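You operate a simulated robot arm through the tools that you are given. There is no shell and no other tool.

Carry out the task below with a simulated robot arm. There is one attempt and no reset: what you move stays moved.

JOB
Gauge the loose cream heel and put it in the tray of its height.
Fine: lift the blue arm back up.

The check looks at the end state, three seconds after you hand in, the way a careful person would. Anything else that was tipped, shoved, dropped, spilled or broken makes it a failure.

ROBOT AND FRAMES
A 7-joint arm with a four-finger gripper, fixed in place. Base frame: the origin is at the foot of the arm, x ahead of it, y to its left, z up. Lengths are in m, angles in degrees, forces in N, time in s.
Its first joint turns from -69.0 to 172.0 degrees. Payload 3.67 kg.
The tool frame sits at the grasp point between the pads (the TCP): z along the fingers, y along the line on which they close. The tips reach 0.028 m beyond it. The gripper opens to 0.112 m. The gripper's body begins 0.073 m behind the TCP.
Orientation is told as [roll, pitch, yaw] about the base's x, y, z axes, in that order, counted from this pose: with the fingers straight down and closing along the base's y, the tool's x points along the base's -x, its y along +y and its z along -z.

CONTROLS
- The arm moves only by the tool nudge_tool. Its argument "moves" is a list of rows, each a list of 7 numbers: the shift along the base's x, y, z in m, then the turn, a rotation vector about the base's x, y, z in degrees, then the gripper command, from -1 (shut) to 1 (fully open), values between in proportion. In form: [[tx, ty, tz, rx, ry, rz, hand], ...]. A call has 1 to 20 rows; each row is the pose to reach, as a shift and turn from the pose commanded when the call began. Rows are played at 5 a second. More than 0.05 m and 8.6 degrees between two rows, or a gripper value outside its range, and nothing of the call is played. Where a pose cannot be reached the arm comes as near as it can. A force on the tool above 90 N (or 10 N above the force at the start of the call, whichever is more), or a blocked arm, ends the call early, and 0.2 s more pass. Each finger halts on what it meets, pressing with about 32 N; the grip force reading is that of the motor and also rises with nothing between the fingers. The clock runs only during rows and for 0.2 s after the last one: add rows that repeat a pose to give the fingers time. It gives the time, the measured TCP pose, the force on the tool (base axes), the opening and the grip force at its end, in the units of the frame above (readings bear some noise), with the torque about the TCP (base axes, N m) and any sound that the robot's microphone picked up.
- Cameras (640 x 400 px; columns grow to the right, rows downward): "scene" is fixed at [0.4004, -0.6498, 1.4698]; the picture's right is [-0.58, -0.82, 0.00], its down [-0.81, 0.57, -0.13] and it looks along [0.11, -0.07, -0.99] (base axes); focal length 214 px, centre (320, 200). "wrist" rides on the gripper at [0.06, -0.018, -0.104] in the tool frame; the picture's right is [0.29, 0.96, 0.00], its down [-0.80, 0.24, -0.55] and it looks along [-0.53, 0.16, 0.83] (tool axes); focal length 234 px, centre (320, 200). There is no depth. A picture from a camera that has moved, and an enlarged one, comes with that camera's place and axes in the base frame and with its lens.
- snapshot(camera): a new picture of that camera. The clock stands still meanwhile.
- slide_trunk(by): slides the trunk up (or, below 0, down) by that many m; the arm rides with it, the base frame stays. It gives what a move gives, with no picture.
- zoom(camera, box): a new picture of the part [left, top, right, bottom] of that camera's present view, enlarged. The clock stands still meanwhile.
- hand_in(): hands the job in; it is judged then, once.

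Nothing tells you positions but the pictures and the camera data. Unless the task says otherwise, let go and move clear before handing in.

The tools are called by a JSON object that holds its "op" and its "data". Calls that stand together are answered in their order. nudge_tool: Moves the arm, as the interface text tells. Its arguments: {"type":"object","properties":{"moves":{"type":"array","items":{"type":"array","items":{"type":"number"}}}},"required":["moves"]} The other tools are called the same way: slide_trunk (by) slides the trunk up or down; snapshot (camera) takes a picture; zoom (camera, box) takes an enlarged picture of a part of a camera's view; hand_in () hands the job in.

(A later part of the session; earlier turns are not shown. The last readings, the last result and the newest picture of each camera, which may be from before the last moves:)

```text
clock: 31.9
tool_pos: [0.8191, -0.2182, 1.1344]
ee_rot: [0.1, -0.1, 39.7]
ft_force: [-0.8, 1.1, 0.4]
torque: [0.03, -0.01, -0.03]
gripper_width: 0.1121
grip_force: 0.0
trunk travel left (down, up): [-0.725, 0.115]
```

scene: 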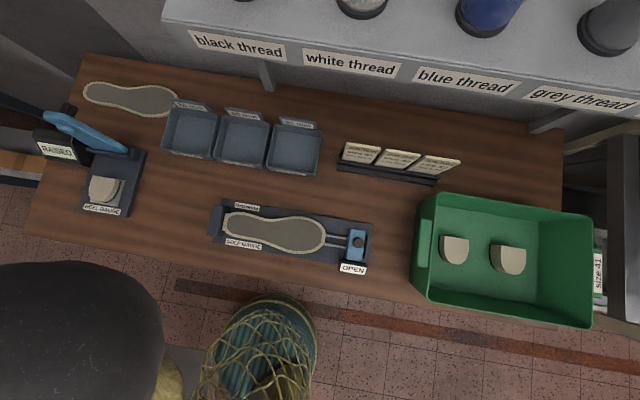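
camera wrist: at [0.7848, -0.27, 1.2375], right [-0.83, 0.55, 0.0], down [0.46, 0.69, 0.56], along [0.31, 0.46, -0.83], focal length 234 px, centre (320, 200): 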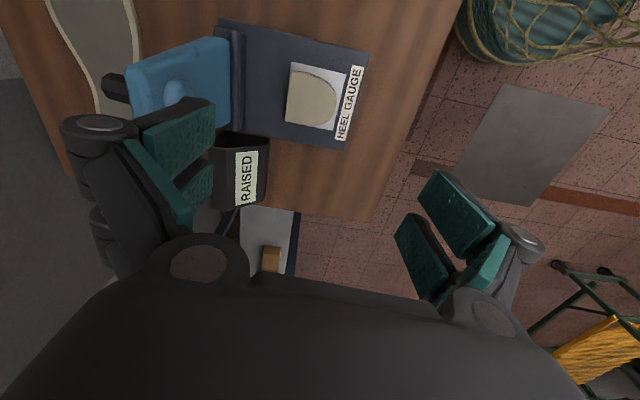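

{"op": "nudge_tool", "data": {"moves": [[0.027, -0.0226, 0, 0, 0, 0, 1], [0.054, -0.0452, 0, 0, 0, 0, 1], [0.081, -0.068, 0, 0, 0, 0, 1], [0.108, -0.0905, 0, 0, 0, 0, 1], [0.108, -0.0905, 0, 0, 0, 0, 1]]}}

{"op": "snapshot", "data": {"camera": "wrist"}}

{"op": "snapshot", "data": {"camera": "scene"}}

```text
clock: 33.1
tool_pos: [0.8283, -0.2248, 1.1336]
ee_rot: [0.0, -0.1, 39.4]
ft_force: [-0.4, -0.5, 0.1]
torque: [-0.02, -0.04, -0.02]
gripper_width: 0.1121
grip_force: 0.0
out of reach, approached as far as the arm can: row 1, 2, 3, 4, 5
trunk travel left (down, up): [-0.725, 0.115]
```

```text
taken
camera wrist: at [0.7931, -0.2773, 1.237], right [-0.83, 0.56, 0.0], down [0.46, 0.69, 0.56], along [0.31, 0.46, -0.83], focal length 234 px, centre (320, 200)
```

wrist: 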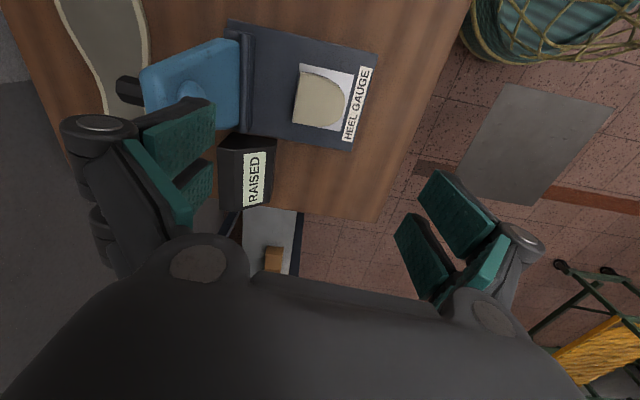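

```text
taken
```

scene: 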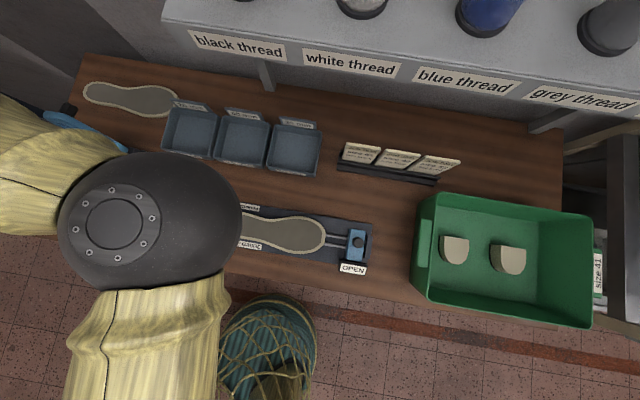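

The limit comes with this turned wrist, not the height. I'll turn back to yaw -45 and instead take the blue arm by its side edges, with the tool tilted outward, which needs less reach.

{"op": "nudge_tool", "data": {"moves": [[-0.01, 0.01, 0.01, 0, 0, -7.5, 1], [-0.02, 0.02, 0.02, 0, 0, -15, 1], [-0.03, 0.03, 0.02, 0, 0, -22.5, 1], [-0.04, 0.04, 0.02, 0, 0, -30, 1], [-0.05, 0.05, 0.02, 0, 0, -37.5, 1], [-0.05, 0.05, 0.02, 0, 0, -45, 1], [-0.05, 0.05, 0.02, 0, 0, -52.5, 1], [-0.05, 0.05, 0.02, 0, 0, -60, 1], [-0.05, 0.05, 0.02, 0, 0, -67.5, 1], [-0.05, 0.05, 0.02, 0, 0, -75, 1], [-0.05, 0.05, 0.02, 0, 0, -82, 1], [-0.05, 0.05, 0.02, 0, 0, -84.4, 1], [-0.05, 0.05, 0.02, 0, 0, -84.4, 1]]}}

```text
clock: 35.9
tool_pos: [0.7776, -0.1741, 1.1533]
ee_rot: [0.0, 0.0, -44.8]
ft_force: [0.4, 0.2, -0.4]
torque: [0.0, 0.02, 0.02]
gripper_width: 0.112
grip_force: 0.0
trunk travel left (down, up): [-0.725, 0.115]
```

Now I tilt the tool by 30° so that the fingers point outward and down, holding the grasp point in place.

{"op": "nudge_tool", "data": {"moves": [[0, 0, 0, -5.3, -5.3, 0, 1], [0, 0, 0, -10.6, -10.6, 0, 1], [0, 0, 0, -15.9, -15.9, 0, 1], [0, 0, 0, -21.2, -21.2, 0, 1], [0, 0, 0, -21.2, -21.2, 0, 1]]}}

{"op": "snapshot", "data": {"camera": "wrist"}}

{"op": "snapshot", "data": {"camera": "scene"}}

```text
clock: 37.1
tool_pos: [0.7777, -0.1765, 1.1509]
ee_rot: [-0.1, -30.0, -44.8]
ft_force: [0.2, -0.7, 0.1]
torque: [0.04, -0.02, -0.01]
gripper_width: 0.112
grip_force: 0.1
trunk travel left (down, up): [-0.725, 0.115]
```

```text
taken
camera wrist: at [0.6915, -0.1149, 1.211], right [0.5, 0.86, -0.15], down [0.46, -0.12, 0.88], along [0.73, -0.5, -0.46], focal length 234 px, centre (320, 200)
```

wrist: 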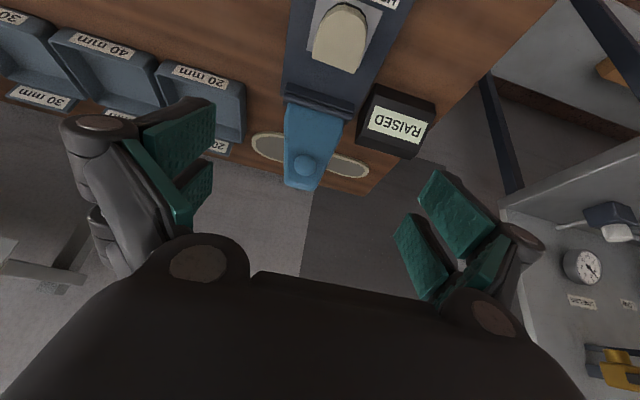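

```text
taken
```

scene: 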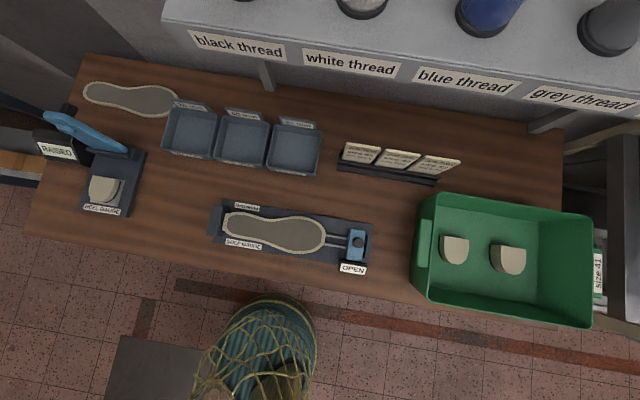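

The tilted view shows the arm well between the fingers. I enlarge it to get the plate's width, tip and knob.

{"op": "zoom", "data": {"camera": "wrist", "box": [250, 60, 410, 220]}}

```text
2.50 times, centred on (330, 140) of wrist
camera zoom: at [0.6915, -0.1149, 1.211], right [0.5, 0.86, -0.15], down [0.46, -0.12, 0.88], along [0.73, -0.5, -0.46], focal length 585 px, centre (295, 350)
```

zoom: 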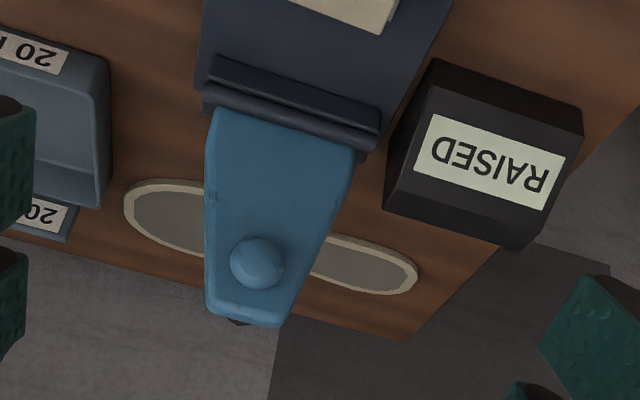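

I place the plate's tip near (0.927, -0.32, 1.036), about 0.045 wide there and widening downward, tilting back about 13°. I approach along the tool axis with the fingers wide open around it, first to a pre-grasp point.

{"op": "nudge_tool", "data": {"moves": [[0.028, -0.026, -0.01, 0, 0, 0, 1], [0.055, -0.052, -0.02, 0, 0, 0, 1], [0.083, -0.079, -0.032, 0, 0, 0, 1], [0.1105, -0.1051, -0.042, 0, 0, 0, 1], [0.1105, -0.1051, -0.042, 0, 0, 0, 1]]}}

{"op": "snapshot", "data": {"camera": "wrist"}}

{"op": "zoom", "data": {"camera": "scene", "box": [0, 80, 180, 220]}}

```text
clock: 38.3
tool_pos: [0.8874, -0.2776, 1.1095]
ee_rot: [-0.1, -30.1, -44.7]
ft_force: [-0.3, -0.5, -0.6]
torque: [0.01, -0.03, -0.01]
gripper_width: 0.112
grip_force: 0.0
trunk travel left (down, up): [-0.725, 0.115]
```

```text
taken
camera wrist: at [0.8017, -0.2167, 1.1694], right [0.5, 0.86, -0.15], down [0.46, -0.12, 0.88], along [0.73, -0.5, -0.46], focal length 234 px, centre (320, 200)
```

wrist: 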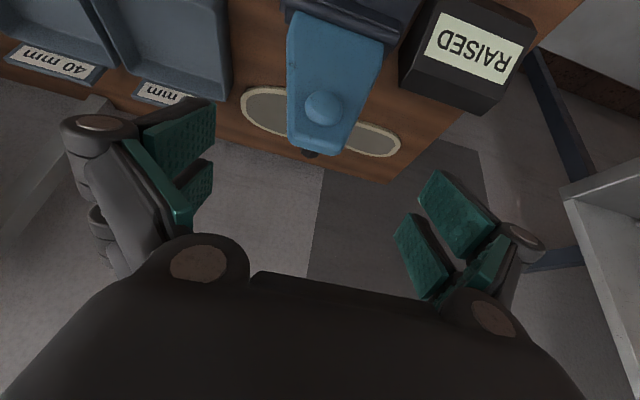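

```text
2.86 times, centred on (90, 150) of scene
camera zoom: at [0.4004, -0.6498, 1.4698], right [-0.58, -0.82, 0.0], down [-0.81, 0.57, -0.13], along [0.11, -0.07, -0.99], focal length 613 px, centre (977, 343)
```

zoom: 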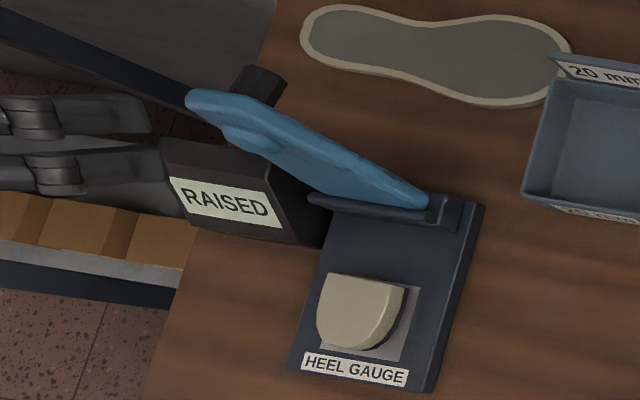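

The approach is centred on the plate. I move in along the tool axis most of the way and check.

{"op": "nudge_tool", "data": {"moves": [[0.009, -0.009, -0.0217, 0, 0, 0, 1], [0.0177, -0.0177, -0.0433, 0, 0, 0, 1], [0.0265, -0.0265, -0.065, 0, 0, 0, 1], [0.0265, -0.0265, -0.065, 0, 0, 0, 1]]}}

{"op": "snapshot", "data": {"camera": "wrist"}}

{"op": "zoom", "data": {"camera": "scene", "box": [0, 80, 160, 200]}}

```text
clock: 39.3
tool_pos: [0.9157, -0.3037, 1.0448]
ee_rot: [-0.1, -30.0, -44.7]
ft_force: [-0.1, -0.1, 0.4]
torque: [0.0, 0.0, 0.01]
gripper_width: 0.1119
grip_force: 0.1
trunk travel left (down, up): [-0.725, 0.115]
```

```text
taken
camera wrist: at [0.8298, -0.2437, 1.1044], right [0.5, 0.86, -0.15], down [0.46, -0.12, 0.88], along [0.73, -0.5, -0.46], focal length 234 px, centre (320, 200)
```

wrist: 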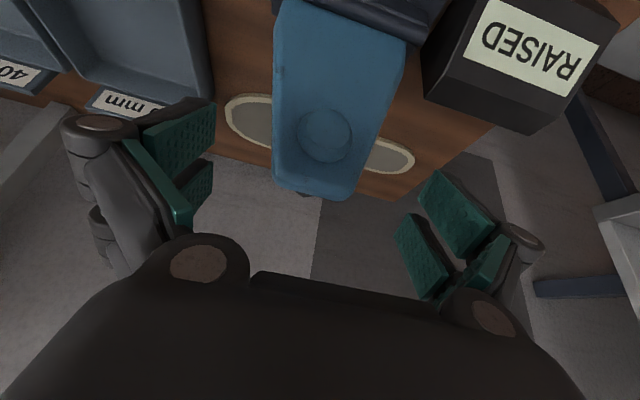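

```text
3.33 times, centred on (80, 140) of scene
camera zoom: at [0.4004, -0.6498, 1.4698], right [-0.58, -0.82, 0.0], down [-0.81, 0.57, -0.13], along [0.11, -0.07, -0.99], focal length 715 px, centre (1120, 400)
```

zoom: 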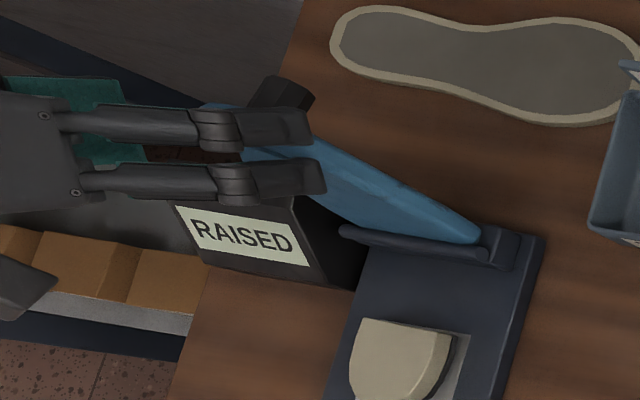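

Clear on both sides. I go the remaining 25 mm in and then close gently on the plate's edges.

{"op": "nudge_tool", "data": {"moves": [[0.0044, -0.0044, -0.0108, 0, 0, 0, 1], [0.0088, -0.0088, -0.0217, 0, 0, 0, 1], [0.0088, -0.0088, -0.0217, 0, 0, 0, 1]]}}

{"op": "snapshot", "data": {"camera": "wrist"}}

{"op": "zoom", "data": {"camera": "scene", "box": [0, 80, 160, 200]}}

```text
clock: 40.1
tool_pos: [0.9242, -0.3155, 1.0238]
ee_rot: [-0.1, -29.9, -44.8]
ft_force: [0.1, -0.4, -0.6]
torque: [0.02, -0.01, -0.02]
gripper_width: 0.1122
grip_force: 0.1
trunk travel left (down, up): [-0.725, 0.115]
```

```text
taken
camera wrist: at [0.8383, -0.2535, 1.0829], right [0.5, 0.86, -0.15], down [0.46, -0.12, 0.88], along [0.73, -0.5, -0.46], focal length 234 px, centre (320, 200)
```

wrist: 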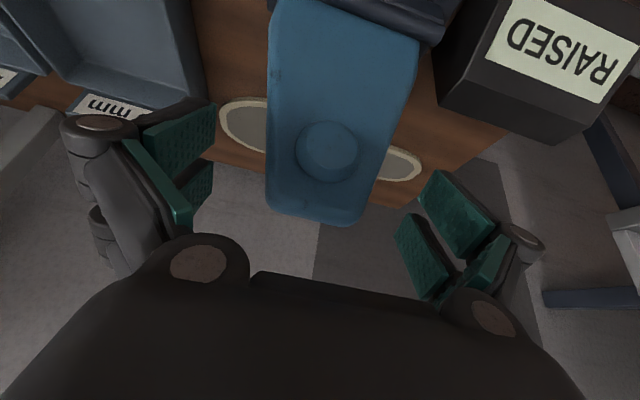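

```text
3.33 times, centred on (80, 140) of scene
camera zoom: at [0.4004, -0.6498, 1.4698], right [-0.58, -0.82, 0.0], down [-0.81, 0.57, -0.13], along [0.11, -0.07, -0.99], focal length 715 px, centre (1120, 400)
```

zoom: 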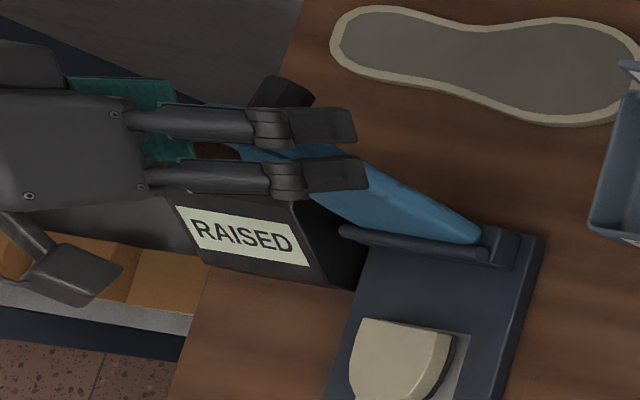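

Both fingers flank the plate. I close on its edges and watch the force.

{"op": "nudge_tool", "data": {"moves": [[0, 0, 0, 0, 0, 0, 0.4], [0, 0, 0, 0, 0, 0, 0.15], [0, 0, 0, 0, 0, 0, 0], [0, 0, 0, 0, 0, 0, -0.2], [0, 0, 0, 0, 0, 0, -0.2]]}}

{"op": "snapshot", "data": {"camera": "wrist"}}

{"op": "zoom", "data": {"camera": "scene", "box": [0, 80, 160, 200]}}

```text
clock: 41.3
tool_pos: [0.9242, -0.3145, 1.0235]
ee_rot: [-0.1, -30.0, -44.8]
ft_force: [-3.6, -2.7, 0.3]
torque: [-0.07, 0.21, -0.05]
gripper_width: 0.0703
grip_force: 44.7
trunk travel left (down, up): [-0.725, 0.115]
```

```text
taken
camera wrist: at [0.8378, -0.2539, 1.083], right [0.5, 0.86, -0.15], down [0.46, -0.12, 0.88], along [0.73, -0.5, -0.46], focal length 234 px, centre (320, 200)
```

wrist: 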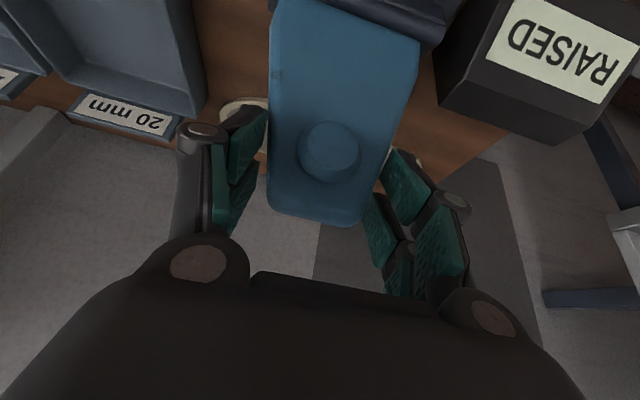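

```text
3.33 times, centred on (80, 140) of scene
camera zoom: at [0.4004, -0.6498, 1.4698], right [-0.58, -0.82, 0.0], down [-0.81, 0.57, -0.13], along [0.11, -0.07, -0.99], focal length 715 px, centre (1120, 400)
```

zoom: 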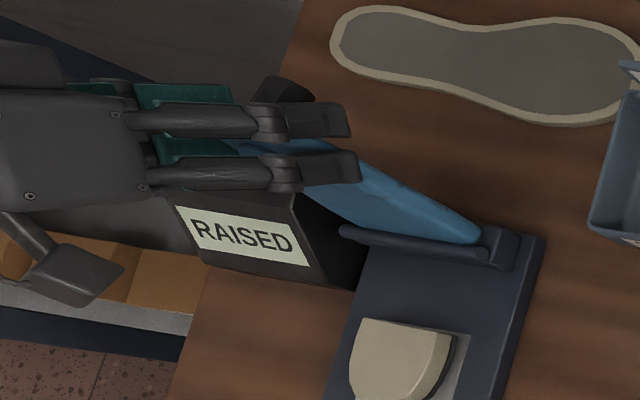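

The plate is held by its edges (0.070 m wide). I pull it toward the robot in small steps along its swing, first only about 13°, checking the forces.

{"op": "nudge_tool", "data": {"moves": [[-0.0035, 0.0035, 0.0015, 0, 0, 0, -0.2], [-0.0071, 0.0071, 0.0029, 0, 0, 0, -0.2], [-0.013, 0.013, 0.0045, 0, 0, 0, -0.2], [-0.0189, 0.0189, 0.0056, 0, 0, 0, -0.2], [-0.0189, 0.0189, 0.0056, 0, 0, 0, -0.2]]}}

{"op": "snapshot", "data": {"camera": "wrist"}}

{"op": "zoom", "data": {"camera": "scene", "box": [0, 80, 160, 200]}}

```text
clock: 42.5
tool_pos: [0.9045, -0.2967, 1.0304]
ee_rot: [-0.2, -30.1, -44.7]
ft_force: [6.0, -6.5, 9.2]
torque: [-0.92, -0.59, -0.21]
gripper_width: 0.0675
grip_force: 44.7
trunk travel left (down, up): [-0.725, 0.115]
```

```text
taken
camera wrist: at [0.8186, -0.235, 1.0894], right [0.5, 0.86, -0.15], down [0.46, -0.12, 0.88], along [0.73, -0.5, -0.46], focal length 234 px, centre (320, 200)
```

wrist: 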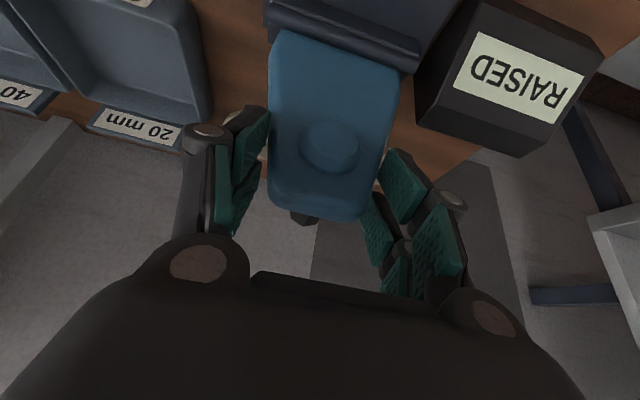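

```text
3.33 times, centred on (80, 140) of scene
camera zoom: at [0.4004, -0.6498, 1.4698], right [-0.58, -0.82, 0.0], down [-0.81, 0.57, -0.13], along [0.11, -0.07, -0.99], focal length 715 px, centre (1120, 400)
```

zoom: 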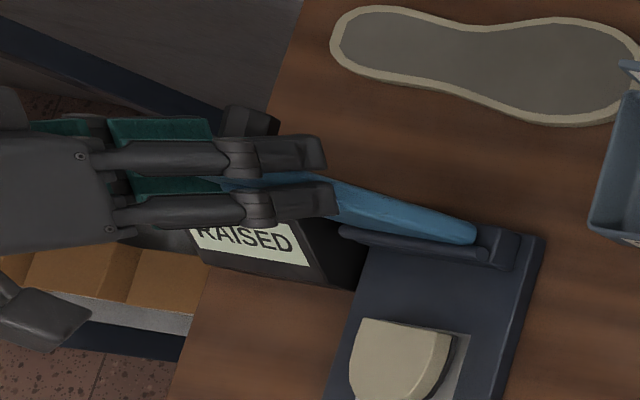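

It swings with the fingers and is now upright, with small forces. I continue another 30°.

{"op": "nudge_tool", "data": {"moves": [[-0.0074, 0.0074, 0.0003, 0, 0, 0, -0.2], [-0.0148, 0.0148, 0.0001, 0, 0, 0, -0.2], [-0.0222, 0.0222, -0.0013, 0, 0, 0, -0.2], [-0.0295, 0.0295, -0.0034, 0, 0, 0, -0.2], [-0.0365, 0.0365, -0.0067, 0, 0, 0, -0.2], [-0.0435, 0.0435, -0.0106, 0, 0, 0, -0.2], [-0.0435, 0.0435, -0.0106, 0, 0, 0, -0.2]]}}

{"op": "snapshot", "data": {"camera": "wrist"}}

{"op": "zoom", "data": {"camera": "scene", "box": [0, 80, 160, 200]}}

```text
clock: 44.1
tool_pos: [0.8619, -0.2523, 1.0181]
ee_rot: [-0.1, -29.9, -44.8]
ft_force: [1.5, -7.2, 8.6]
torque: [-0.91, -0.82, -0.3]
gripper_width: 0.0635
grip_force: 44.9
trunk travel left (down, up): [-0.725, 0.115]
```

```text
taken
camera wrist: at [0.7747, -0.191, 1.0778], right [0.5, 0.86, -0.15], down [0.46, -0.12, 0.88], along [0.73, -0.5, -0.46], focal length 234 px, centre (320, 200)
```

wrist: 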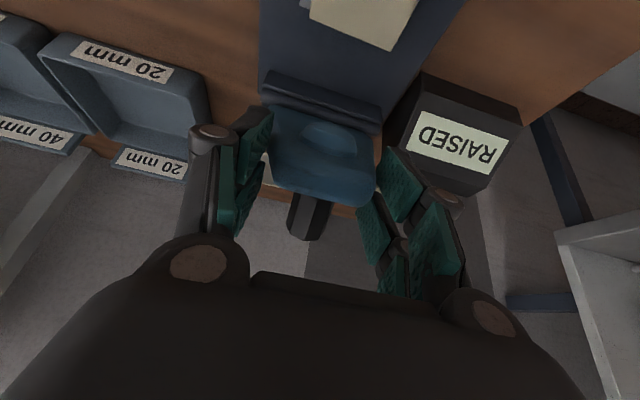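

```text
3.33 times, centred on (80, 140) of scene
camera zoom: at [0.4004, -0.6498, 1.4698], right [-0.58, -0.82, 0.0], down [-0.81, 0.57, -0.13], along [0.11, -0.07, -0.99], focal length 715 px, centre (1120, 400)
```

zoom: 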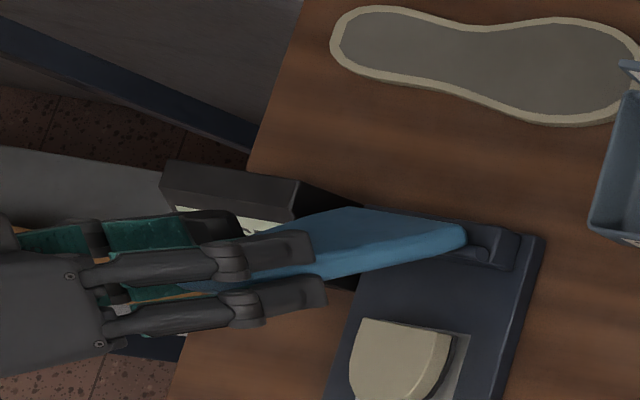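

The arm is about 30° forward now and held. I keep lowering it along its arc to about 60°.

{"op": "nudge_tool", "data": {"moves": [[-0.0066, 0.0066, -0.0048, 0, 0, 0, -0.2], [-0.0129, 0.0129, -0.0104, 0, 0, 0, -0.2], [-0.0188, 0.0188, -0.0167, 0, 0, 0, -0.2], [-0.0243, 0.0243, -0.0239, 0, 0, 0, -0.2], [-0.0293, 0.0293, -0.0316, 0, 0, 0, -0.2], [-0.0339, 0.0339, -0.0399, 0, 0, 0, -0.2], [-0.0339, 0.0339, -0.0399, 0, 0, 0, -0.2]]}}

{"op": "snapshot", "data": {"camera": "wrist"}}

{"op": "zoom", "data": {"camera": "scene", "box": [0, 80, 160, 200]}}

```text
clock: 45.7
tool_pos: [0.827, -0.2179, 0.9798]
ee_rot: [-0.1, -30.0, -44.6]
ft_force: [1.2, 3.2, 10.4]
torque: [-0.52, -0.86, 0.08]
gripper_width: 0.0605
grip_force: 45.0
trunk travel left (down, up): [-0.725, 0.115]
```

```text
taken
camera wrist: at [0.74, -0.1567, 1.0386], right [0.5, 0.86, -0.15], down [0.46, -0.12, 0.88], along [0.73, -0.5, -0.46], focal length 234 px, centre (320, 200)
```

wrist: 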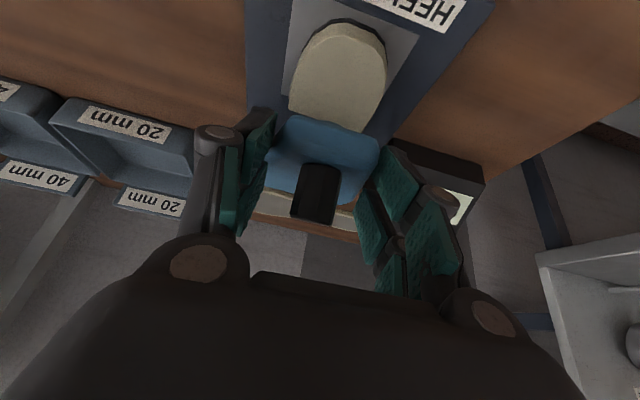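

```text
3.33 times, centred on (80, 140) of scene
camera zoom: at [0.4004, -0.6498, 1.4698], right [-0.58, -0.82, 0.0], down [-0.81, 0.57, -0.13], along [0.11, -0.07, -0.99], focal length 715 px, centre (1120, 400)
```

zoom: 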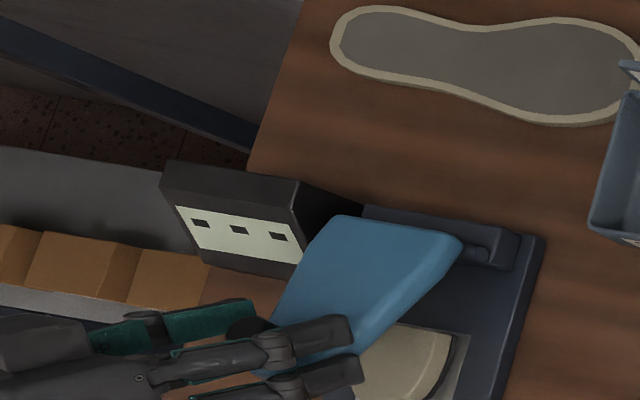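

The display has changed to "---", and the plate is coming down over the heel. I go on to about 75° and check.

{"op": "nudge_tool", "data": {"moves": [[-0.0041, 0.0041, -0.0088, 0, 0, 0, -0.2], [-0.0075, 0.0075, -0.0182, 0, 0, 0, -0.2], [-0.0104, 0.0104, -0.0278, 0, 0, 0, -0.2], [-0.0104, 0.0104, -0.0278, 0, 0, 0, -0.2]]}}

{"op": "snapshot", "data": {"camera": "wrist"}}

{"op": "zoom", "data": {"camera": "scene", "box": [0, 80, 160, 200]}}

```text
clock: 46.7
tool_pos: [0.8159, -0.2075, 0.9504]
ee_rot: [-0.2, -30.0, -44.5]
ft_force: [1.5, 7.0, 8.1]
torque: [-0.5, -0.75, 0.19]
gripper_width: 0.0595
grip_force: 45.2
trunk travel left (down, up): [-0.725, 0.115]
```

```text
taken
camera wrist: at [0.7297, -0.1464, 1.0098], right [0.5, 0.86, -0.15], down [0.46, -0.12, 0.88], along [0.73, -0.5, -0.46], focal length 234 px, centre (320, 200)
```

wrist: 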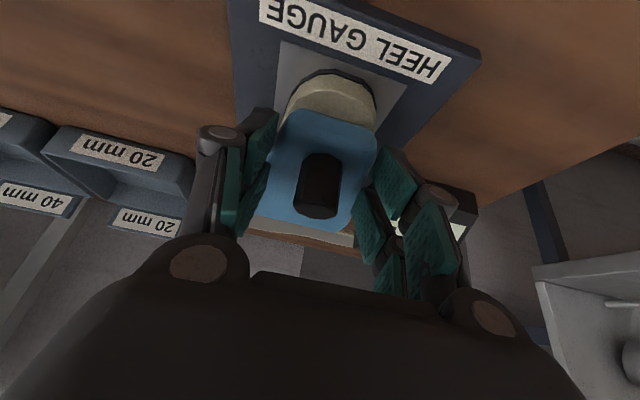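

```text
3.33 times, centred on (80, 140) of scene
camera zoom: at [0.4004, -0.6498, 1.4698], right [-0.58, -0.82, 0.0], down [-0.81, 0.57, -0.13], along [0.11, -0.07, -0.99], focal length 715 px, centre (1120, 400)
```

zoom: 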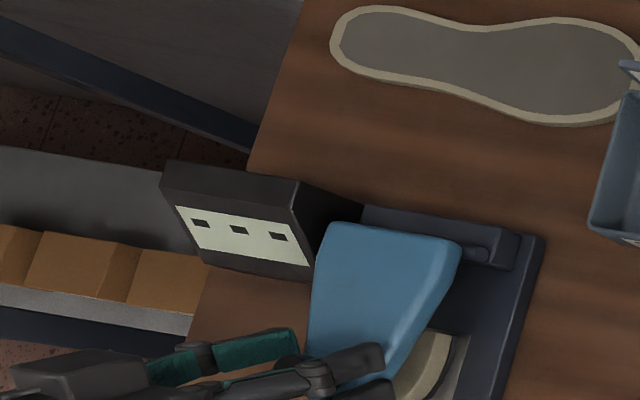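

{"op": "nudge_tool", "data": {"moves": [[-0.0012, 0.0012, -0.005, 0, 0, 0, -0.2], [-0.0023, 0.0023, -0.0101, 0, 0, 0, -0.2], [-0.0033, 0.0033, -0.0162, 0, 0, 0, -0.2], [-0.0033, 0.0033, -0.0162, 0, 0, 0, -0.2]]}}

{"op": "snapshot", "data": {"camera": "wrist"}}

{"op": "zoom", "data": {"camera": "scene", "box": [0, 80, 160, 200]}}

```text
clock: 47.7
tool_pos: [0.8135, -0.2068, 0.9432]
ee_rot: [0.3, -30.6, -44.9]
ft_force: [22.8, -13.4, 71.5]
torque: [-1.84, -0.73, -0.12]
gripper_width: 0.0594
grip_force: 45.3
trunk travel left (down, up): [-0.725, 0.115]
```

```text
taken
camera wrist: at [0.7275, -0.1445, 1.0014], right [0.5, 0.85, -0.14], down [0.45, -0.12, 0.88], along [0.74, -0.51, -0.45], focal length 234 px, centre (320, 200)
```

wrist: 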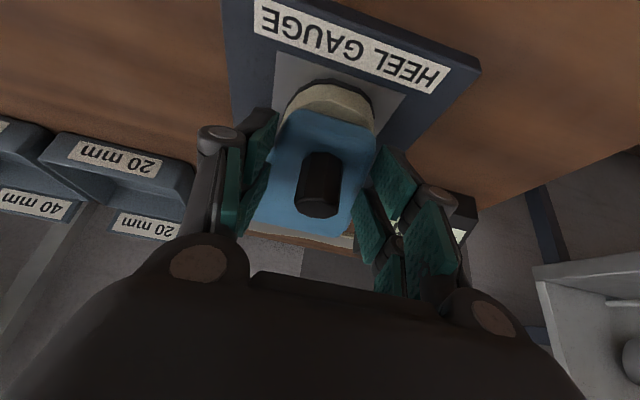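

```text
3.33 times, centred on (80, 140) of scene
camera zoom: at [0.4004, -0.6498, 1.4698], right [-0.58, -0.82, 0.0], down [-0.81, 0.57, -0.13], along [0.11, -0.07, -0.99], focal length 715 px, centre (1120, 400)
```

zoom: 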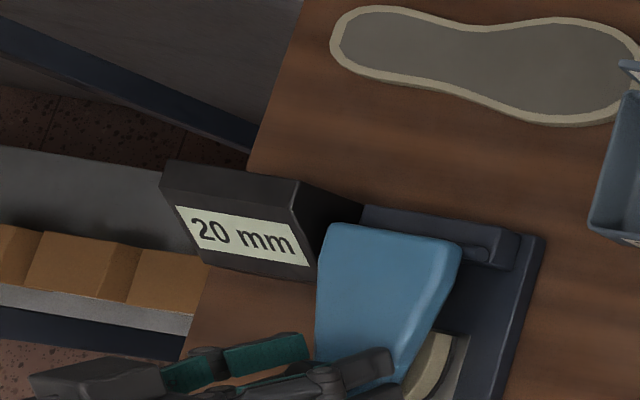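

The gauge now reads "20 mm", with the arm pressing on the heel at about 70 N. I relieve the pressure and let go of the arm so that it rests by its own weight, to confirm the reading.

{"op": "nudge_tool", "data": {"moves": [[0.0006, -0.0006, 0.003, 0, 0, 0, -0.2], [0.0012, -0.0012, 0.006, 0, 0, 0, -0.2], [0.0012, -0.0012, 0.006, 0, 0, 0, -0.2]]}}

{"op": "zoom", "data": {"camera": "scene", "box": [0, 80, 160, 200]}}

```text
clock: 48.5
tool_pos: [0.8143, -0.2063, 0.9447]
ee_rot: [0.1, -30.2, -44.9]
ft_force: [24.4, -11.4, 43.0]
torque: [-0.97, -1.1, -0.29]
gripper_width: 0.0595
grip_force: 44.6
trunk travel left (down, up): [-0.725, 0.115]
```

```text
3.33 times, centred on (80, 140) of scene
camera zoom: at [0.4004, -0.6498, 1.4698], right [-0.58, -0.82, 0.0], down [-0.81, 0.57, -0.13], along [0.11, -0.07, -0.99], focal length 715 px, centre (1120, 400)
```

zoom: 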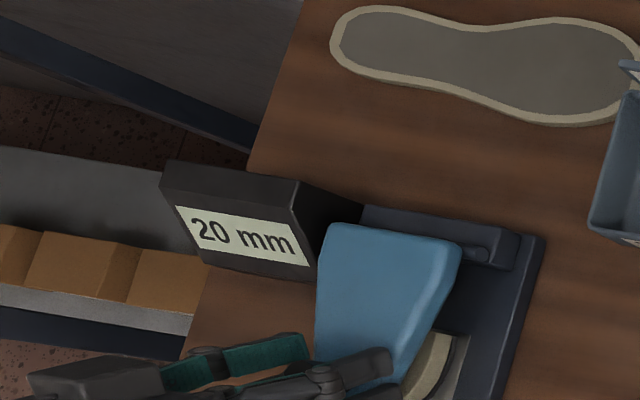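

{"op": "nudge_tool", "data": {"moves": [[0.0015, -0.001, 0.002, 0, 0, 0, -0.2], [0.003, -0.002, 0.0045, 0, 0, 0, -0.2], [0.003, -0.002, 0.0045, 0, 0, 0, -0.2]]}}

{"op": "zoom", "data": {"camera": "scene", "box": [0, 80, 160, 200]}}

```text
clock: 49.3
tool_pos: [0.8147, -0.2065, 0.9432]
ee_rot: [-0.2, -29.9, -44.6]
ft_force: [2.8, 9.4, 16.0]
torque: [0.7, -0.19, -0.18]
gripper_width: 0.059
grip_force: 44.6
trunk travel left (down, up): [-0.725, 0.115]
```

```text
3.33 times, centred on (80, 140) of scene
camera zoom: at [0.4004, -0.6498, 1.4698], right [-0.58, -0.82, 0.0], down [-0.81, 0.57, -0.13], along [0.11, -0.07, -0.99], focal length 715 px, centre (1120, 400)
```

zoom: 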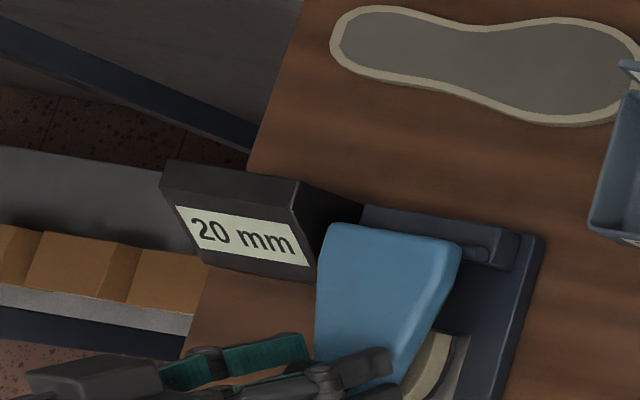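

Load is nearly off and the reading holds at 20 mm. I open the fingers and back out along the tool axis.

{"op": "nudge_tool", "data": {"moves": [[0, 0, 0, 0, 0, 0, 0.4], [0, 0, 0, 0, 0, 0, 0.8], [0, 0, 0, 0, 0, 0, 0.8], [-0.009, 0.009, 0.0217, 0, 0, 0, 0.8], [-0.0177, 0.0177, 0.0433, 0, 0, 0, 0.8], [-0.0265, 0.0265, 0.065, 0, 0, 0, 0.8], [-0.0354, 0.0354, 0.0866, 0, 0, 0, 0.8], [-0.0354, 0.0354, 0.0866, 0, 0, 0, 0.8]]}}

{"op": "snapshot", "data": {"camera": "wrist"}}

{"op": "zoom", "data": {"camera": "scene", "box": [0, 80, 180, 220]}}

```text
clock: 51.1
tool_pos: [0.7838, -0.1736, 1.0322]
ee_rot: [-0.2, -29.9, -44.7]
ft_force: [0.1, 0.5, 0.0]
torque: [0.0, 0.04, 0.01]
gripper_width: 0.101
grip_force: 0.1
trunk travel left (down, up): [-0.725, 0.115]
```

```text
taken
camera wrist: at [0.6972, -0.112, 1.0908], right [0.5, 0.86, -0.15], down [0.46, -0.12, 0.88], along [0.73, -0.5, -0.46], focal length 234 px, centre (320, 200)
```

wrist: 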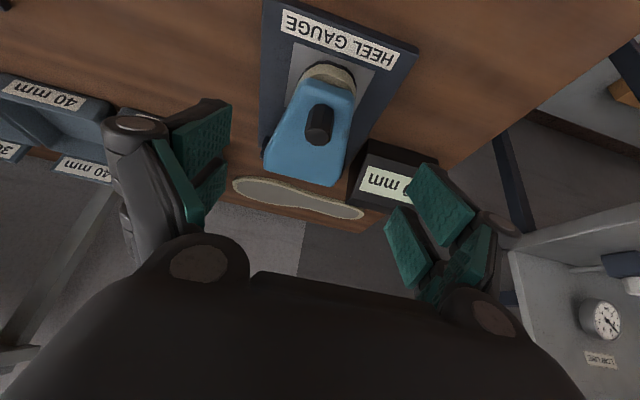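

```text
2.86 times, centred on (90, 150) of scene
camera zoom: at [0.4004, -0.6498, 1.4698], right [-0.58, -0.82, 0.0], down [-0.81, 0.57, -0.13], along [0.11, -0.07, -0.99], focal length 613 px, centre (977, 343)
```

zoom: 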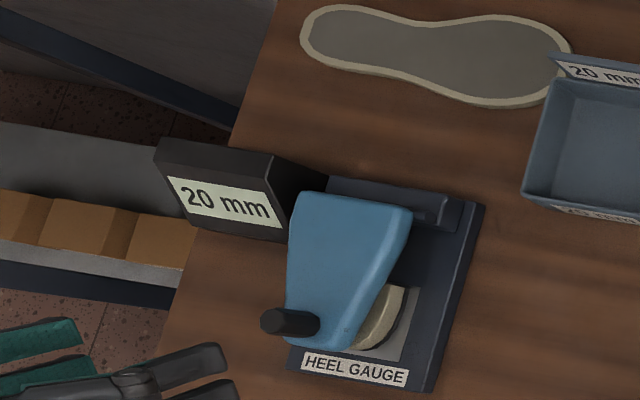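

Confirmed: with the arm resting freely on the heel the gauge reads 20 mm, so the heel belongs in the 20 mm tray. Now I go back in along the same line, take the arm by its edges and lift it back the way it came.

{"op": "nudge_tool", "data": {"moves": [[0.009, -0.009, -0.0217, 0, 0, 0, 0.8], [0.0177, -0.0177, -0.0433, 0, 0, 0, 0.8], [0.0265, -0.0265, -0.065, 0, 0, 0, 0.8], [0.0354, -0.0354, -0.0856, 0, 0, 0, 0.8], [0.0354, -0.0354, -0.0856, 0, 0, 0, 0.8]]}}

{"op": "snapshot", "data": {"camera": "wrist"}}

{"op": "zoom", "data": {"camera": "scene", "box": [0, 80, 180, 220]}}

```text
clock: 52.3
tool_pos: [0.8174, -0.2094, 0.9466]
ee_rot: [-0.1, -30.0, -44.7]
ft_force: [0.2, -0.5, 0.4]
torque: [0.01, 0.01, 0.02]
gripper_width: 0.1009
grip_force: 0.0
trunk travel left (down, up): [-0.725, 0.115]
```

```text
taken
camera wrist: at [0.7311, -0.1474, 1.0058], right [0.5, 0.86, -0.15], down [0.46, -0.12, 0.88], along [0.73, -0.5, -0.46], focal length 234 px, centre (320, 200)
```

wrist: 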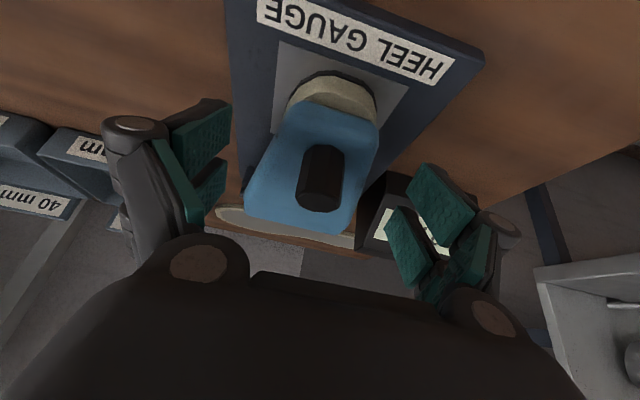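

```text
2.86 times, centred on (90, 150) of scene
camera zoom: at [0.4004, -0.6498, 1.4698], right [-0.58, -0.82, 0.0], down [-0.81, 0.57, -0.13], along [0.11, -0.07, -0.99], focal length 613 px, centre (977, 343)
```

zoom: 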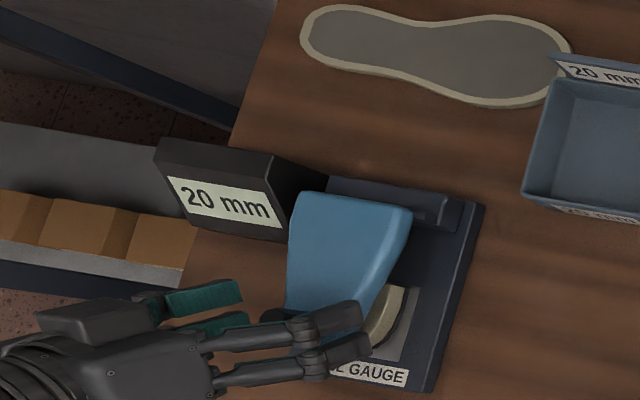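

The plate lies at about 85° and the pad tips barely overlap it here, so I go about 15 mm lower (still above the heel) before closing on its edges.

{"op": "nudge_tool", "data": {"moves": [[-0.0012, 0.0012, -0.0075, 0, 0, 0, 0.8], [-0.0025, 0.0025, -0.015, 0, 0, 0, 0.8], [-0.0025, 0.0025, -0.015, 0, 0, 0, 0.4], [-0.0025, 0.0025, -0.015, 0, 0, 0, 0.2], [-0.0025, 0.0025, -0.015, 0, 0, 0, 0], [-0.0025, 0.0025, -0.015, 0, 0, 0, -0.2], [-0.0025, 0.0025, -0.015, 0, 0, 0, -0.2]]}}

{"op": "snapshot", "data": {"camera": "wrist"}}

{"op": "zoom", "data": {"camera": "scene", "box": [0, 80, 180, 220]}}

```text
clock: 53.9
tool_pos: [0.815, -0.2058, 0.9315]
ee_rot: [0.0, -30.0, -44.6]
ft_force: [0.7, -1.1, 1.9]
torque: [-0.12, -0.09, -0.23]
gripper_width: 0.0705
grip_force: 44.7
trunk travel left (down, up): [-0.725, 0.115]
```

```text
taken
camera wrist: at [0.7286, -0.1452, 0.991], right [0.5, 0.86, -0.15], down [0.46, -0.12, 0.88], along [0.73, -0.5, -0.46], focal length 234 px, centre (320, 200)
```

wrist: 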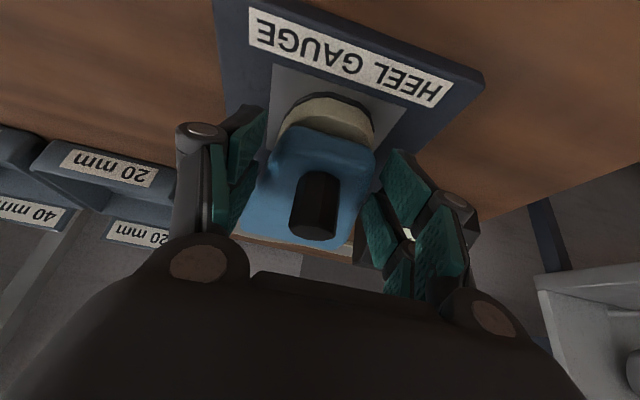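

```text
2.86 times, centred on (90, 150) of scene
camera zoom: at [0.4004, -0.6498, 1.4698], right [-0.58, -0.82, 0.0], down [-0.81, 0.57, -0.13], along [0.11, -0.07, -0.99], focal length 613 px, centre (977, 343)
```

zoom: 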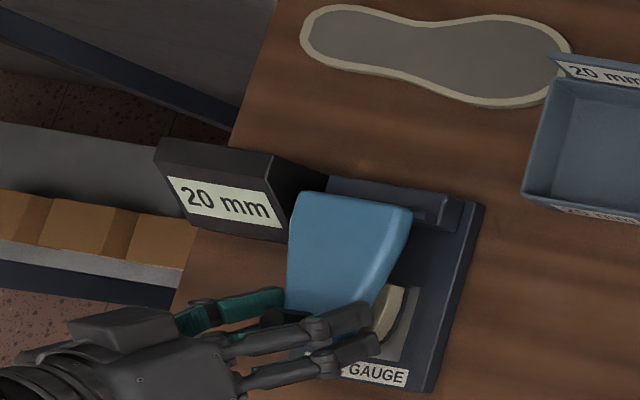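

The edges are gripped at 0.0705 m without touching the heel. I lift along the arc, the first 25° or so.

{"op": "nudge_tool", "data": {"moves": [[0.0008, -0.0008, 0.005, 0, 0, 0, -0.2], [0.0016, -0.0016, 0.0101, 0, 0, 0, -0.2], [0.0038, -0.0038, 0.0202, 0, 0, 0, -0.2], [0.0067, -0.0067, 0.0298, 0, 0, 0, -0.2], [0.0101, -0.0101, 0.0392, 0, 0, 0, -0.2], [0.0142, -0.0142, 0.048, 0, 0, 0, -0.2], [0.0142, -0.0142, 0.048, 0, 0, 0, -0.2]]}}

{"op": "snapshot", "data": {"camera": "wrist"}}

{"op": "zoom", "data": {"camera": "scene", "box": [0, 80, 180, 220]}}

```text
clock: 55.5
tool_pos: [0.8271, -0.2182, 0.9813]
ee_rot: [0.0, -30.1, -44.7]
ft_force: [-30.0, 7.8, 9.8]
torque: [0.7, 0.77, -0.23]
gripper_width: 0.0635
grip_force: 44.8
trunk travel left (down, up): [-0.725, 0.115]
```

```text
taken
camera wrist: at [0.7408, -0.1574, 1.0407], right [0.5, 0.86, -0.15], down [0.46, -0.12, 0.88], along [0.74, -0.5, -0.45], focal length 234 px, centre (320, 200)
```

wrist: 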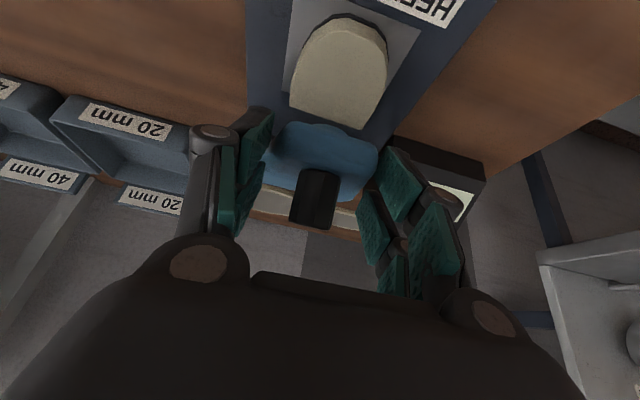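

```text
2.86 times, centred on (90, 150) of scene
camera zoom: at [0.4004, -0.6498, 1.4698], right [-0.58, -0.82, 0.0], down [-0.81, 0.57, -0.13], along [0.11, -0.07, -0.99], focal length 613 px, centre (977, 343)
```

zoom: 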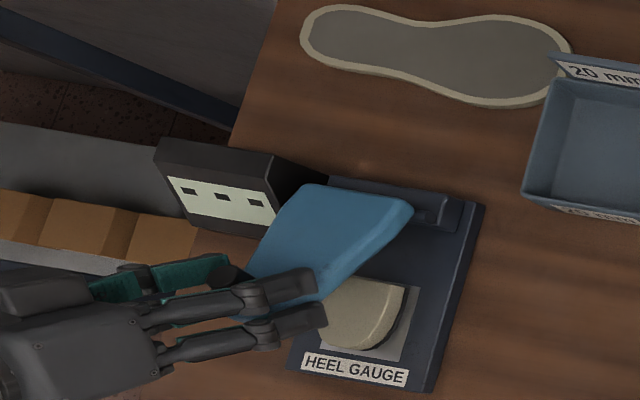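

The arm rises and the heel has stayed on the pad. There's a modest outward push, so I correct the path a few millimetres and go on to about 30°.

{"op": "nudge_tool", "data": {"moves": [[0.0021, -0.0035, 0.01, 0, 0, 0, -0.2], [0.0073, -0.0087, 0.0179, 0, 0, 0, -0.2], [0.0129, -0.0143, 0.0253, 0, 0, 0, -0.2], [0.019, -0.0204, 0.0318, 0, 0, 0, -0.2], [0.0254, -0.0268, 0.0376, 0, 0, 0, -0.2], [0.0321, -0.0335, 0.0425, 0, 0, 0, -0.2], [0.0321, -0.0335, 0.0425, 0, 0, 0, -0.2]]}}

{"op": "snapshot", "data": {"camera": "wrist"}}

{"op": "zoom", "data": {"camera": "scene", "box": [0, 80, 180, 220]}}

```text
clock: 57.1
tool_pos: [0.8589, -0.2513, 1.0262]
ee_rot: [0.0, -30.2, -44.7]
ft_force: [-13.3, 11.2, 19.5]
torque: [0.98, 0.51, -0.01]
gripper_width: 0.0611
grip_force: 44.9
trunk travel left (down, up): [-0.725, 0.115]
```

```text
taken
camera wrist: at [0.7731, -0.1899, 1.0843], right [0.5, 0.86, -0.14], down [0.46, -0.12, 0.88], along [0.74, -0.5, -0.45], focal length 234 px, centre (320, 200)
```

wrist: 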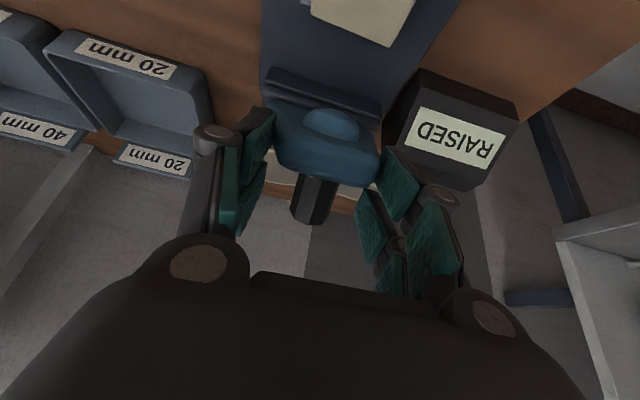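

```text
2.86 times, centred on (90, 150) of scene
camera zoom: at [0.4004, -0.6498, 1.4698], right [-0.58, -0.82, 0.0], down [-0.81, 0.57, -0.13], along [0.11, -0.07, -0.99], focal length 613 px, centre (977, 343)
```

zoom: 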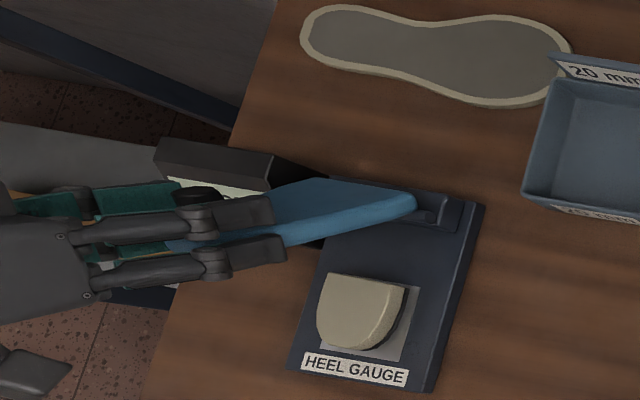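

The display already reads "RAISED" again. I carry the arm on past upright to its backward-leaning rest.

{"op": "nudge_tool", "data": {"moves": [[0.0071, -0.0071, 0.004, 0, 0, 0, -0.2], [0.0144, -0.0144, 0.0074, 0, 0, 0, -0.2], [0.0218, -0.0218, 0.0096, 0, 0, 0, -0.2], [0.0293, -0.0293, 0.0111, 0, 0, 0, -0.2], [0.0369, -0.0369, 0.0113, 0, 0, 0, -0.2], [0.0445, -0.0445, 0.011, 0, 0, 0, -0.2], [0.0506, -0.0506, 0.01, 0, 0, 0, -0.2], [0.058, -0.058, 0.0079, 0, 0, 0, -0.2], [0.058, -0.058, 0.0079, 0, 0, 0, -0.2]]}}

{"op": "snapshot", "data": {"camera": "wrist"}}

{"op": "zoom", "data": {"camera": "scene", "box": [0, 80, 180, 220]}}

```text
clock: 59.1
tool_pos: [0.9185, -0.3091, 1.0341]
ee_rot: [0.0, -30.3, -44.7]
ft_force: [11.7, 9.9, 42.4]
torque: [1.26, -0.02, 0.07]
gripper_width: 0.0666
grip_force: 45.0
trunk travel left (down, up): [-0.725, 0.115]
```

```text
taken
camera wrist: at [0.8316, -0.2483, 1.093], right [0.5, 0.86, -0.15], down [0.46, -0.12, 0.88], along [0.74, -0.5, -0.45], focal length 234 px, centre (320, 200)
```

wrist: 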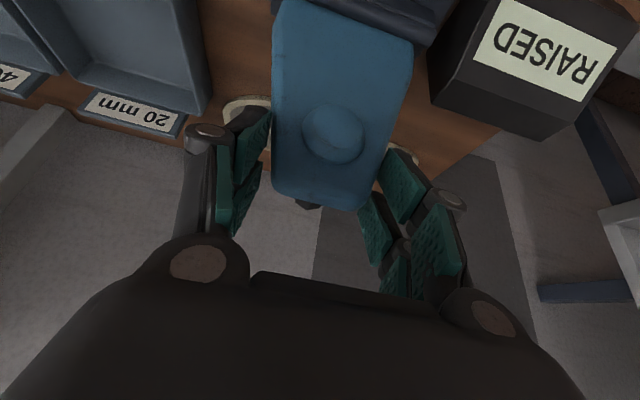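

```text
2.86 times, centred on (90, 150) of scene
camera zoom: at [0.4004, -0.6498, 1.4698], right [-0.58, -0.82, 0.0], down [-0.81, 0.57, -0.13], along [0.11, -0.07, -0.99], focal length 613 px, centre (977, 343)
```

zoom: 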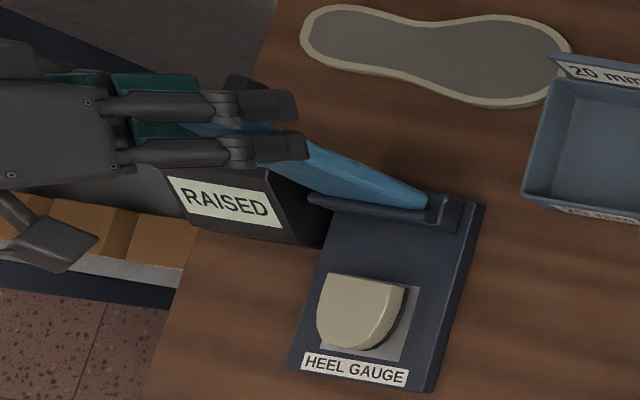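

The arm is past upright and leaning back. I relieve the load, open, and back out along the tool axis.

{"op": "nudge_tool", "data": {"moves": [[0.001, -0.001, 0.003, 0, 0, 0, -0.2], [0.001, -0.001, 0.003, 0, 0, 0, 0.3], [0.001, -0.001, 0.003, 0, 0, 0, 0.8], [0.001, -0.001, 0.003, 0, 0, 0, 1], [-0.008, 0.008, 0.0247, 0, 0, 0, 1], [-0.0167, 0.0167, 0.0463, 0, 0, 0, 1], [-0.0255, 0.0255, 0.068, 0, 0, 0, 1], [-0.0344, 0.0344, 0.0896, 0, 0, 0, 1], [-0.06, 0.06, 0.11, 0, 0, 0, 1], [-0.06, 0.06, 0.11, 0, 0, 0, 1]]}}

{"op": "snapshot", "data": {"camera": "wrist"}}

{"op": "zoom", "data": {"camera": "scene", "box": [0, 80, 180, 220]}}

```text
clock: 61.3
tool_pos: [0.8589, -0.2522, 1.1389]
ee_rot: [-0.2, -29.9, -44.7]
ft_force: [-0.3, 0.2, -0.4]
torque: [0.02, 0.02, 0.01]
gripper_width: 0.1122
grip_force: 0.0
trunk travel left (down, up): [-0.725, 0.115]
```

```text
taken
camera wrist: at [0.7732, -0.1908, 1.198], right [0.5, 0.86, -0.15], down [0.46, -0.12, 0.88], along [0.73, -0.5, -0.46], focal length 234 px, centre (320, 200)
```

wrist: 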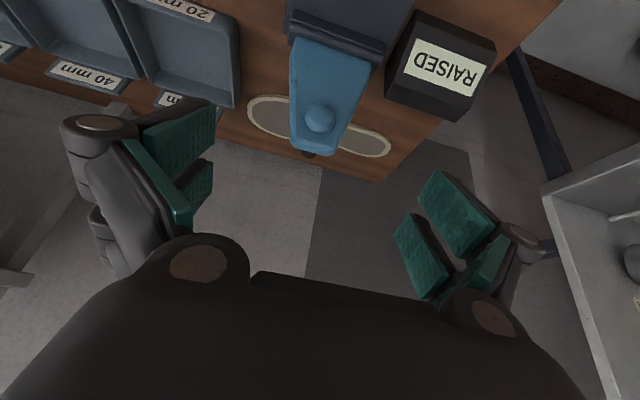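

```text
2.86 times, centred on (90, 150) of scene
camera zoom: at [0.4004, -0.6498, 1.4698], right [-0.58, -0.82, 0.0], down [-0.81, 0.57, -0.13], along [0.11, -0.07, -0.99], focal length 613 px, centre (977, 343)
```

zoom: 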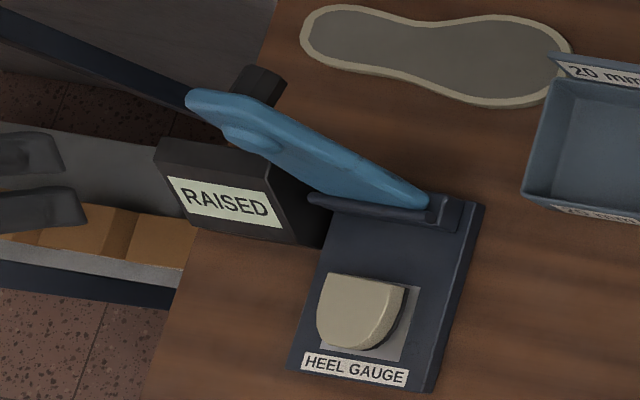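

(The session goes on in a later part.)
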